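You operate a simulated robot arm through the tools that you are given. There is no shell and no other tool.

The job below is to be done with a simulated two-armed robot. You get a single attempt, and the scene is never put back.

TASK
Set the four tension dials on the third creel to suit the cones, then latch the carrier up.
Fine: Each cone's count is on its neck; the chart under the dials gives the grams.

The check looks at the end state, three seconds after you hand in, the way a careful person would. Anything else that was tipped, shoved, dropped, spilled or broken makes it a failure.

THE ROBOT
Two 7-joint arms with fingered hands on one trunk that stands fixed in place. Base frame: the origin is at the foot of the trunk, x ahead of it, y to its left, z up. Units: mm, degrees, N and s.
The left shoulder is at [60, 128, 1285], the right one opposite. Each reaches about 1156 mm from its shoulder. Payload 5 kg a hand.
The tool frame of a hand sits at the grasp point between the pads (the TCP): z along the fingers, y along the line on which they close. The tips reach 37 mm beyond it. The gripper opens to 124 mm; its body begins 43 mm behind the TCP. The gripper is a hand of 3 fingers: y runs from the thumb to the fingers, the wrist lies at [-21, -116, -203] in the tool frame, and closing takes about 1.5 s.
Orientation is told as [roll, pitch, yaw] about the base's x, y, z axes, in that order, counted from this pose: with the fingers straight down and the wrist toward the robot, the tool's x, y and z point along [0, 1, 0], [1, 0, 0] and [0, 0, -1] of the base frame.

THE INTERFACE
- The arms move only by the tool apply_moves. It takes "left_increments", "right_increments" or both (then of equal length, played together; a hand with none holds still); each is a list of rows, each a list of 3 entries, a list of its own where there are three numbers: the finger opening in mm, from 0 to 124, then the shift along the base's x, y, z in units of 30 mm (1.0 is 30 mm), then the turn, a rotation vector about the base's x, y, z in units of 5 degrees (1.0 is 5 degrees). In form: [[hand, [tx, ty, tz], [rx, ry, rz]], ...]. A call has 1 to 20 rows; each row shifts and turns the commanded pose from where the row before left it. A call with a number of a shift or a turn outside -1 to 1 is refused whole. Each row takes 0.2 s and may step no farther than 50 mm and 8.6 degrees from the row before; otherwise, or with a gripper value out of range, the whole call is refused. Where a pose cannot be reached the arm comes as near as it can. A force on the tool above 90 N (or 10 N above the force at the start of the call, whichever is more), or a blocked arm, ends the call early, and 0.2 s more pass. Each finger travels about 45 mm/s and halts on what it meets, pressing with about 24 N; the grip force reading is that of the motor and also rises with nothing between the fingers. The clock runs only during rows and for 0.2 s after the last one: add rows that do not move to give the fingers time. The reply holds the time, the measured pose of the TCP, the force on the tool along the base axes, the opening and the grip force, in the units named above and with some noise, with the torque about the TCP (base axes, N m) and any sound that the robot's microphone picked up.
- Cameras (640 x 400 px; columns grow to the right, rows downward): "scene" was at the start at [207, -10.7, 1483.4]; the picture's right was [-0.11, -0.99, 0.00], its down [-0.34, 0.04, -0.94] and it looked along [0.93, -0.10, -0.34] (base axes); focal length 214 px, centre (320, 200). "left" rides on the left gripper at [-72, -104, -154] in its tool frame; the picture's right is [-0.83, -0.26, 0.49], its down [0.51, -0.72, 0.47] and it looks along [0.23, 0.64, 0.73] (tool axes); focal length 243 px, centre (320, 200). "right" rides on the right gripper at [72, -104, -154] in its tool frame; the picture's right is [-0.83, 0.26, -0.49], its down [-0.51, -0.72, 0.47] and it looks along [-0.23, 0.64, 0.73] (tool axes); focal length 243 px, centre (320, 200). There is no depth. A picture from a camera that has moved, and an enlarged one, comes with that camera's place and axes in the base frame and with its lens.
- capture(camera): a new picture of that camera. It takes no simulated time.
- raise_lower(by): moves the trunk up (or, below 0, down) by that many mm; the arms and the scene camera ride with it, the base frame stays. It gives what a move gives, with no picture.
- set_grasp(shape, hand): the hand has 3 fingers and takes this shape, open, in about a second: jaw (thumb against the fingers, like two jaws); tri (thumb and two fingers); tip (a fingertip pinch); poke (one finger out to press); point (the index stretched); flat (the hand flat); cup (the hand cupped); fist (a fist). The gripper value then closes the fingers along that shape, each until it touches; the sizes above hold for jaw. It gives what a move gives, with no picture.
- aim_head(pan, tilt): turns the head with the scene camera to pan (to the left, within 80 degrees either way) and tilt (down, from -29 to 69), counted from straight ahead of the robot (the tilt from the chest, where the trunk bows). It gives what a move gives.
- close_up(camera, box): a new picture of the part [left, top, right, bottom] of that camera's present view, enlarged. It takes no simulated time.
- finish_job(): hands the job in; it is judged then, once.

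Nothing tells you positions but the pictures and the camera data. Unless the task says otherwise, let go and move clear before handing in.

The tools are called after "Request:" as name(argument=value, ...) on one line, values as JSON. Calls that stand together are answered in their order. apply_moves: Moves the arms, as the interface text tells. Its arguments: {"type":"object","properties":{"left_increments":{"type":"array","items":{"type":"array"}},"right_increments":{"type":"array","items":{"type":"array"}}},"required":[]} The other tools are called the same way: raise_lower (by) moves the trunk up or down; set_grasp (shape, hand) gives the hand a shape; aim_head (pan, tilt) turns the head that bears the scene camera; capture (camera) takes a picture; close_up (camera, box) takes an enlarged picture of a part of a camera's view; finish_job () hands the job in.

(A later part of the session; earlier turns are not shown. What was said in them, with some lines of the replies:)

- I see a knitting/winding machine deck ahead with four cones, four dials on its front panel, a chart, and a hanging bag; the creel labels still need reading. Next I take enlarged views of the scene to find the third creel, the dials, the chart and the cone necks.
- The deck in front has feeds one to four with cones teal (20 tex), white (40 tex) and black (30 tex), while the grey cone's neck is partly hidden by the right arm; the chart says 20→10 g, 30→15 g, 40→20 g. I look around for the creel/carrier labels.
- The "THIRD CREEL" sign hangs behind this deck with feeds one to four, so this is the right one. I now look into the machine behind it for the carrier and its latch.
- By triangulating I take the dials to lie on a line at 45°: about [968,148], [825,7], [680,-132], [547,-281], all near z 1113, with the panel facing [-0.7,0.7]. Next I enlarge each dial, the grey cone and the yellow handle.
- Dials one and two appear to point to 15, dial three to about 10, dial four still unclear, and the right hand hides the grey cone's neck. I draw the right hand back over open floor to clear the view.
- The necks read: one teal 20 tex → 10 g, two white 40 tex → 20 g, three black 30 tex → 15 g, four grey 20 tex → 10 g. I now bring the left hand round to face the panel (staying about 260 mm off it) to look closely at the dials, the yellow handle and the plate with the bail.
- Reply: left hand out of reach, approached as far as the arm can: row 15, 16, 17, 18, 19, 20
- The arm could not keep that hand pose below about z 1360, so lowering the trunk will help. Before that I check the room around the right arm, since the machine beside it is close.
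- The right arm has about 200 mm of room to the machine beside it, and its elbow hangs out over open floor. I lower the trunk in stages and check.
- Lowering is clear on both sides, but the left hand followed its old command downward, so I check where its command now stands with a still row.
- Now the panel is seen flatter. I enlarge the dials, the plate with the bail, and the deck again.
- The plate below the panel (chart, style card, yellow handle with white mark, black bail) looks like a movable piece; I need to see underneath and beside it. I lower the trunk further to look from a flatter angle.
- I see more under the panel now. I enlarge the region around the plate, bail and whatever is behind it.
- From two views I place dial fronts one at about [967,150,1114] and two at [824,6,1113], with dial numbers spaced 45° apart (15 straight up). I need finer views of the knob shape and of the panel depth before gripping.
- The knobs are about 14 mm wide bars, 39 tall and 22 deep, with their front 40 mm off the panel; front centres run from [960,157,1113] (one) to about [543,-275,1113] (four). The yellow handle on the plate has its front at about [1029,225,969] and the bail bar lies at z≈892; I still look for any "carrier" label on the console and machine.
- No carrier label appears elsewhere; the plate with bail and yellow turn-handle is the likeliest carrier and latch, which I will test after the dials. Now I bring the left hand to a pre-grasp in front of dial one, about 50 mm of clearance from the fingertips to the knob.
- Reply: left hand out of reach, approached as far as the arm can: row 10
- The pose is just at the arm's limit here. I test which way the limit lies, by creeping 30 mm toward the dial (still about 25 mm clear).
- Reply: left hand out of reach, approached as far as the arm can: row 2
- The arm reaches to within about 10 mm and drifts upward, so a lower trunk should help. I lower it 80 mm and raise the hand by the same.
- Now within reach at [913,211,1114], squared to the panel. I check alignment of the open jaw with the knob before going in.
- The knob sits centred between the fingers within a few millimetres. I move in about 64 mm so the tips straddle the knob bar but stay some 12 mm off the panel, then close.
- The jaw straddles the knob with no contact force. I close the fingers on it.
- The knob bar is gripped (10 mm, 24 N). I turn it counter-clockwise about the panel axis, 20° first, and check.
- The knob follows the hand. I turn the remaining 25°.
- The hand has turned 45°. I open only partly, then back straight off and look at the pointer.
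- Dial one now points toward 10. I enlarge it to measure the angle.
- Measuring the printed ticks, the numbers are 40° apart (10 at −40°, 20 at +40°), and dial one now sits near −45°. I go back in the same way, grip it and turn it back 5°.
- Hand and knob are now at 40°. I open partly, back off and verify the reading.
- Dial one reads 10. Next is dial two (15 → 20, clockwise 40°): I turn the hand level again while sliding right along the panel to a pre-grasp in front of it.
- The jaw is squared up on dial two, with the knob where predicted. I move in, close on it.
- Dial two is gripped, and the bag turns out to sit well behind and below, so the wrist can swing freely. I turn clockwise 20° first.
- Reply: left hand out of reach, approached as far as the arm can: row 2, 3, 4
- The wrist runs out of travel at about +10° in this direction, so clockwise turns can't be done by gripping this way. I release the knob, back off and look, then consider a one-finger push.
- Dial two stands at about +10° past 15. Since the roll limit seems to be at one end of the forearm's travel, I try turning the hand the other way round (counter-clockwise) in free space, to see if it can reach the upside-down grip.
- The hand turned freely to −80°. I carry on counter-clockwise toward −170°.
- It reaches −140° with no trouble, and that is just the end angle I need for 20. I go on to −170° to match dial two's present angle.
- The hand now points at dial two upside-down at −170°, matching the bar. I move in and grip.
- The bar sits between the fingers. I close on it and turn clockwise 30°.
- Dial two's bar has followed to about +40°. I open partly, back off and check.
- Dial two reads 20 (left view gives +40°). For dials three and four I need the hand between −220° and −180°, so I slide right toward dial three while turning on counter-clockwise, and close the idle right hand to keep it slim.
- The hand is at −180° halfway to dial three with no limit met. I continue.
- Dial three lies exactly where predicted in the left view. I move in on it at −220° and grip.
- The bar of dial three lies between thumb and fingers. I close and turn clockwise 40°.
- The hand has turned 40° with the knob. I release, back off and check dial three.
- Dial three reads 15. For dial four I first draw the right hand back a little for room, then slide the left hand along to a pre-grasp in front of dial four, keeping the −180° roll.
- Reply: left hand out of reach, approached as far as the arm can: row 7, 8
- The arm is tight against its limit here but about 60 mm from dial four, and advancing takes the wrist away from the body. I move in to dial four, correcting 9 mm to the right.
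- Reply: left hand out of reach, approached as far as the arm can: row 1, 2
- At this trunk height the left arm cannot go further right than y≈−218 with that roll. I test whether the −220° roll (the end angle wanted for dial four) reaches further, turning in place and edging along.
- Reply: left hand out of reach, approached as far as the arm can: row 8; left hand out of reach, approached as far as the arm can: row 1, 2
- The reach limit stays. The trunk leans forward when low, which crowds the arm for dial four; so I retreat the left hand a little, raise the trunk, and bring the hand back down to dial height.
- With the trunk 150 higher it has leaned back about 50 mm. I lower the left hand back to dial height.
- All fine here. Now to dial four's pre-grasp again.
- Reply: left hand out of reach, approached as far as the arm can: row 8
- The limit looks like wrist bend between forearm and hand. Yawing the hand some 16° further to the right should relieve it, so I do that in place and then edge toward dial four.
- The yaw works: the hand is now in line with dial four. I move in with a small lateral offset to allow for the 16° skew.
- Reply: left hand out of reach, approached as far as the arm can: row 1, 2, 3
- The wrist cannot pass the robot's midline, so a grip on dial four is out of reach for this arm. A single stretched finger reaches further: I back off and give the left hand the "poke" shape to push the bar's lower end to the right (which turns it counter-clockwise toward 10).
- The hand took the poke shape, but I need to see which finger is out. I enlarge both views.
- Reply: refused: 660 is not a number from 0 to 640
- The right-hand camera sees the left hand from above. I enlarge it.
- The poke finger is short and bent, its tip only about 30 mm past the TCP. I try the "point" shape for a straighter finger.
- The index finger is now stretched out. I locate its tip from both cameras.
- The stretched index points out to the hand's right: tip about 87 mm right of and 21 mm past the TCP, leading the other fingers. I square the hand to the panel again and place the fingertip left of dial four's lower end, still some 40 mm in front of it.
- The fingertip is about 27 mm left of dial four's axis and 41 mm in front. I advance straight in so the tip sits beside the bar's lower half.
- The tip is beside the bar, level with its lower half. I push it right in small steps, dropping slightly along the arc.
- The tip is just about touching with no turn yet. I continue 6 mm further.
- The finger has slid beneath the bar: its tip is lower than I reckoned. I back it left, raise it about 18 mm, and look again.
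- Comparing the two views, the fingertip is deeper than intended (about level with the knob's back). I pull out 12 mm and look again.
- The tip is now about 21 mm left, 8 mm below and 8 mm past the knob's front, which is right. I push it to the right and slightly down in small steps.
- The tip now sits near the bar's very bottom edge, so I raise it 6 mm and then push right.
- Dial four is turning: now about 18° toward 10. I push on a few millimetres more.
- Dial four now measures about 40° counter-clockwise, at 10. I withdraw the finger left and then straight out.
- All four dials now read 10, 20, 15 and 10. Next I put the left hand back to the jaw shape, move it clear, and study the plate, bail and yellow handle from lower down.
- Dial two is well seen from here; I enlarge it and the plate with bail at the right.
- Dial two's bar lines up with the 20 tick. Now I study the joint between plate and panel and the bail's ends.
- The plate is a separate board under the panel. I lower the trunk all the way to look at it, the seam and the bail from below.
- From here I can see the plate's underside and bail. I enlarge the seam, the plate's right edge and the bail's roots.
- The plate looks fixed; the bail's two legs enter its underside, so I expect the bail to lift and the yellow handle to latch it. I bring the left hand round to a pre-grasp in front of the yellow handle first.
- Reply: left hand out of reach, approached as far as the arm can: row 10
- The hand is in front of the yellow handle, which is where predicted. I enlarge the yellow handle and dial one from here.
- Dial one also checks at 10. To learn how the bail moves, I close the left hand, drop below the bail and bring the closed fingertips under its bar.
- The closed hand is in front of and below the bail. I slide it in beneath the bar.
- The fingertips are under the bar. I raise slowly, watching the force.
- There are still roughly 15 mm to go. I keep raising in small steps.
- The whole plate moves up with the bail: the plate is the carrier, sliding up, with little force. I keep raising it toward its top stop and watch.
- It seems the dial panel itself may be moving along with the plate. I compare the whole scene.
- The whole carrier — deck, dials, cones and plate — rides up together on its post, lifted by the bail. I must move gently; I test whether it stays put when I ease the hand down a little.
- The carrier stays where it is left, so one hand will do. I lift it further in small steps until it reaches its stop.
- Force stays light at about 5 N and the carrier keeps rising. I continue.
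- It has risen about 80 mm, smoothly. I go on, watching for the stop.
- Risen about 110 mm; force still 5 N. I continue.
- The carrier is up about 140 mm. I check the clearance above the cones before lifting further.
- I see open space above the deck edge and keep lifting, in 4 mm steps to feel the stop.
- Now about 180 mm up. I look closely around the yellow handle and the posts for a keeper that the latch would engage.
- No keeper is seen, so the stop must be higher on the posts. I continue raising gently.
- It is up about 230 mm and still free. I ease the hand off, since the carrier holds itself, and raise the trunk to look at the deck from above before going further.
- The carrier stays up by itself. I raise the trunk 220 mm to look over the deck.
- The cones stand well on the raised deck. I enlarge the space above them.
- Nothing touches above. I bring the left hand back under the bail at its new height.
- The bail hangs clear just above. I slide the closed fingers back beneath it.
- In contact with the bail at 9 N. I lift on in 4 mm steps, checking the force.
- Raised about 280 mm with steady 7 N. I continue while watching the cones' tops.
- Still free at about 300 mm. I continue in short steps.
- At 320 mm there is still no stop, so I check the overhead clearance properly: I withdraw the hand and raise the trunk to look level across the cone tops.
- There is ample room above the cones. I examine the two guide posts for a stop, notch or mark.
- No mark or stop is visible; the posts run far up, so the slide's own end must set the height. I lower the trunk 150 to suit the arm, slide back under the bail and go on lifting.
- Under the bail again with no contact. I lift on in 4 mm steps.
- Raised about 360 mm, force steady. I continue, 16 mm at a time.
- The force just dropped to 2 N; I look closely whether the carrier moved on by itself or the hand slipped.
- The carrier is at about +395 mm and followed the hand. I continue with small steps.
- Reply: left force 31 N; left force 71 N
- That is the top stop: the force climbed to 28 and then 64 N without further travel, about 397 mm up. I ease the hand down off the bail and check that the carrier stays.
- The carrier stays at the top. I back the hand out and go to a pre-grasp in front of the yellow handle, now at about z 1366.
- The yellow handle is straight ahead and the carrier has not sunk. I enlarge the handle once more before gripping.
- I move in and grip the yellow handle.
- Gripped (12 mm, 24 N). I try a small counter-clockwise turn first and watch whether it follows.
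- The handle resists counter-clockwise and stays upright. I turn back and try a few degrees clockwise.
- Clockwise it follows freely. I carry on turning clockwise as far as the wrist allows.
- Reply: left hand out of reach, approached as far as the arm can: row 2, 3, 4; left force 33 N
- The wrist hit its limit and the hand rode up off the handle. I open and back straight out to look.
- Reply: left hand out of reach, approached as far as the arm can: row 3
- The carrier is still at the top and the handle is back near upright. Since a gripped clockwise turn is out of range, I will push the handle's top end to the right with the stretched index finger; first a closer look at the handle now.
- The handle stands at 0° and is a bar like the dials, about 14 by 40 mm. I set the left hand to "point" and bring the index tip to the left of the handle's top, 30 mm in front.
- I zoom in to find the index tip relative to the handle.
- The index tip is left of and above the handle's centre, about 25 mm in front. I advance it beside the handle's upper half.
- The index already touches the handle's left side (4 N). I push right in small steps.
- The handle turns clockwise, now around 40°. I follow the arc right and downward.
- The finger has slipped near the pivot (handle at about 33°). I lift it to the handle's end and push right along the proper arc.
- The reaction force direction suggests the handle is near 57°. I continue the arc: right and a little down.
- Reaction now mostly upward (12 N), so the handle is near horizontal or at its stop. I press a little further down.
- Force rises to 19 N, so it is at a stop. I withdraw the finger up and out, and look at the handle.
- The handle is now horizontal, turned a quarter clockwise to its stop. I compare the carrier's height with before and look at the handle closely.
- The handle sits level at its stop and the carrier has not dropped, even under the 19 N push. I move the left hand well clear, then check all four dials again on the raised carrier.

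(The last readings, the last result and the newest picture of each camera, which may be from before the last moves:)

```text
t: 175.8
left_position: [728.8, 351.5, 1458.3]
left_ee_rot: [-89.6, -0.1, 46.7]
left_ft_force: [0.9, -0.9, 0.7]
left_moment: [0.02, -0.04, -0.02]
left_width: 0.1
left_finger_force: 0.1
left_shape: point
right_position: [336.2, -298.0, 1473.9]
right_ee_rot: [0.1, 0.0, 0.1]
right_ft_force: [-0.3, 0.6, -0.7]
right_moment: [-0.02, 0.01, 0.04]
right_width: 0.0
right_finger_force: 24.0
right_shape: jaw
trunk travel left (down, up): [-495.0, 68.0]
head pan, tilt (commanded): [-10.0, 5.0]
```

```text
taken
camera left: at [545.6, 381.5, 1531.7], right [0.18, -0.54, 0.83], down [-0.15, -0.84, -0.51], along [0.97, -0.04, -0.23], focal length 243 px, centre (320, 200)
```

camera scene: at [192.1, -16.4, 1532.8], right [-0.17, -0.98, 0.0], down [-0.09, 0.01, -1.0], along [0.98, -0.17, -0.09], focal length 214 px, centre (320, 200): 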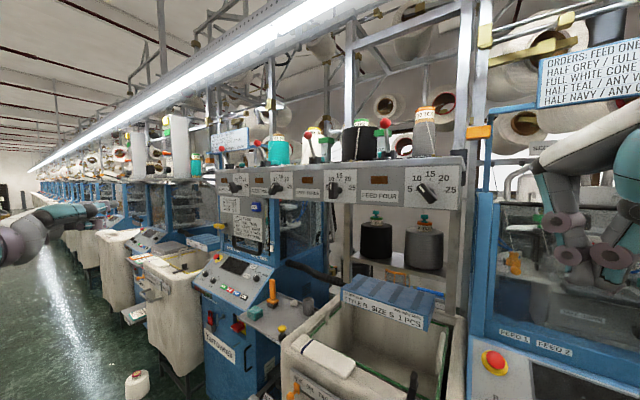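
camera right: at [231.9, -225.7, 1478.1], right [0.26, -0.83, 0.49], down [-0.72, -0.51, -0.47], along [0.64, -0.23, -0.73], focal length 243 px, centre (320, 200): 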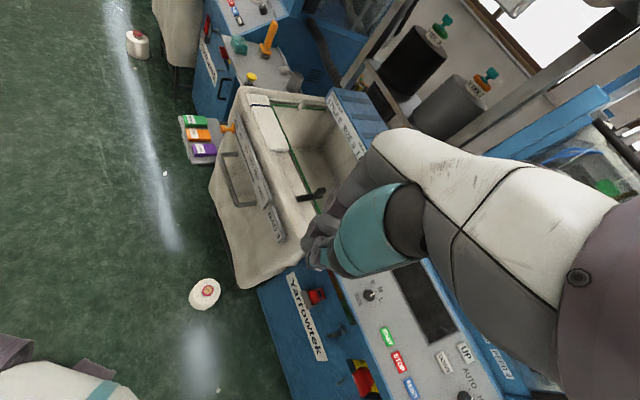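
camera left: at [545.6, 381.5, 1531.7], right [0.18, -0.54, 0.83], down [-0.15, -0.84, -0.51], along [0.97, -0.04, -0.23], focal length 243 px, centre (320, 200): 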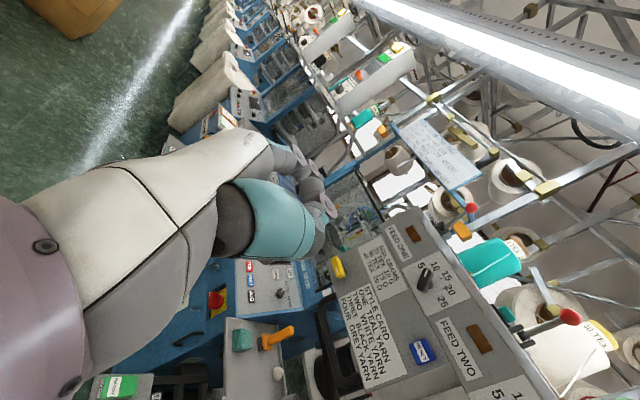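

Request:
close_up(camera="scene", box=[215, 160, 305, 220])

Request:
close_up(camera="scene", box=[300, 160, 370, 215])

Request:
close_up(camera="scene", box=[390, 155, 470, 215])

Request:
close_up(camera="scene", box=[240, 100, 460, 260])

Request:
close_up(camera="left", box=[400, 240, 470, 300])

```text
6.67 times, centred on (260, 190) of scene
camera zoom: at [192.1, -16.4, 1532.8], right [-0.17, -0.98, 0.0], down [-0.09, 0.01, -1.0], along [0.98, -0.17, -0.09], focal length 1430 px, centre (720, 267)
```

zoom: 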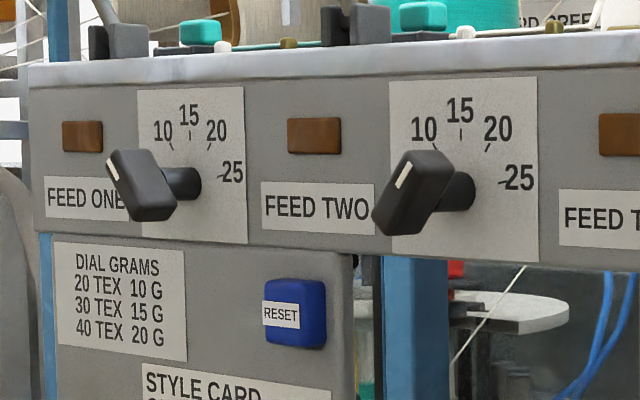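

```text
7.27 times, centred on (335, 188) of scene
camera zoom: at [192.1, -16.4, 1532.8], right [-0.17, -0.98, 0.0], down [-0.09, 0.01, -1.0], along [0.98, -0.17, -0.09], focal length 1560 px, centre (211, 291)
```

zoom: 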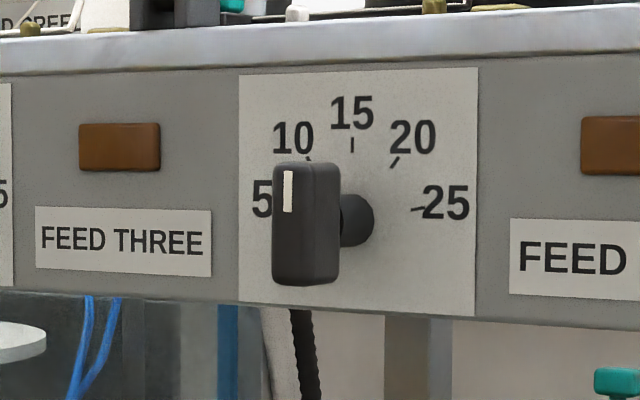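

```text
6.67 times, centred on (430, 185) of scene
camera zoom: at [192.1, -16.4, 1532.8], right [-0.17, -0.98, 0.0], down [-0.09, 0.01, -1.0], along [0.98, -0.17, -0.09], focal length 1430 px, centre (-413, 300)
```

zoom: 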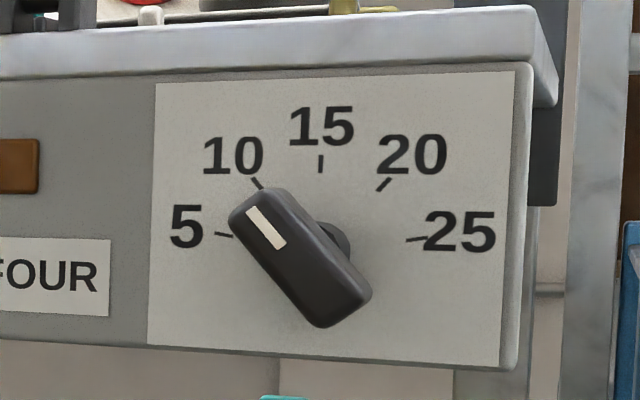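

```text
2.50 times, centred on (350, 180) of scene
camera zoom: at [192.1, -16.4, 1532.8], right [-0.17, -0.98, 0.0], down [-0.09, 0.01, -1.0], along [0.98, -0.17, -0.09], focal length 536 px, centre (245, 250)
```

zoom: 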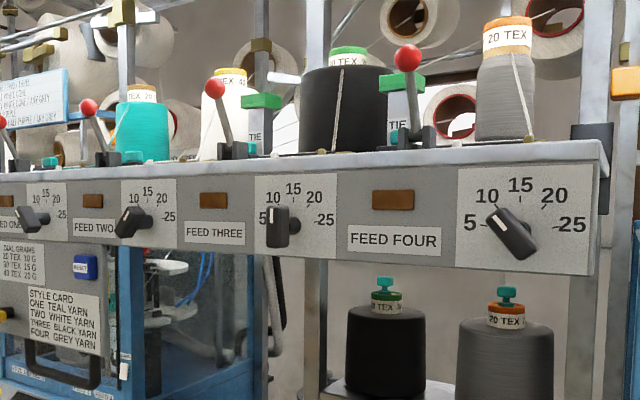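

```text
6.67 times, centred on (435, 270) of left
camera zoom: at [545.6, 381.5, 1531.7], right [0.18, -0.54, 0.83], down [-0.15, -0.84, -0.51], along [0.97, -0.04, -0.23], focal length 1618 px, centre (-447, -267)
```

zoom: 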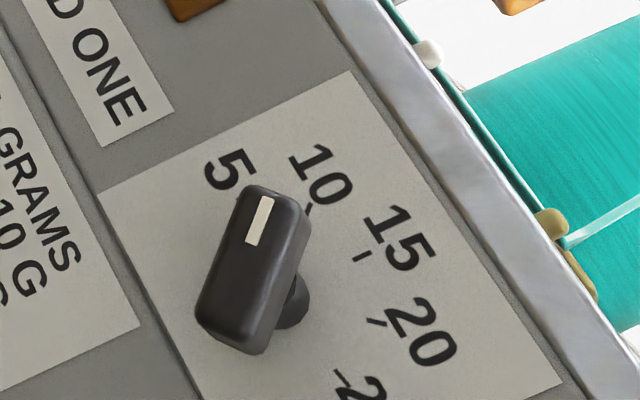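

The pictures show dial one at 10, two at 20, three at 15 and four at 10. The carrier is at its top stop with the yellow latch level, every cone is upright, and both hands are clear, so I hand the job in.

Request:
finish_job()

```text
The job is handed in.
```

I set the four dials on the third creel, raised the carrier to its top stop and turned the yellow latch a quarter turn to its stop. The job is handed in, but I haven't seen the result of the check.

| Feed | Cone | Count | Dial set to |
|---|---|---|---|
| One | Teal | 20 tex | 10 g |
| Two | White | 40 tex | 20 g |
| Three | Black | 30 tex | 15 g |
| Four | Grey | 20 tex | 10 g |

- **Dials:** I checked each pointer against its printed tick. All four looked within a few degrees. Dial four was pushed round with one finger because the arm could not reach it to grip, but it still lined up with the 10 tick.
- **Latch:** no label names the carrier or the latch, so I worked them out by trying. The carrier is the whole creel deck with its dials and cones, lifted by the black bar handle under the chart. I did not pull down on it separately to test the latch. It did not visibly drop under a 19 N downward push on the latch handle, and a push of about 8 N had been enough to lift it.
- **Other things:** I saw nothing tipped or moved out of place, and the cones were upright in the last pictures. Both hands were clear when I handed in.
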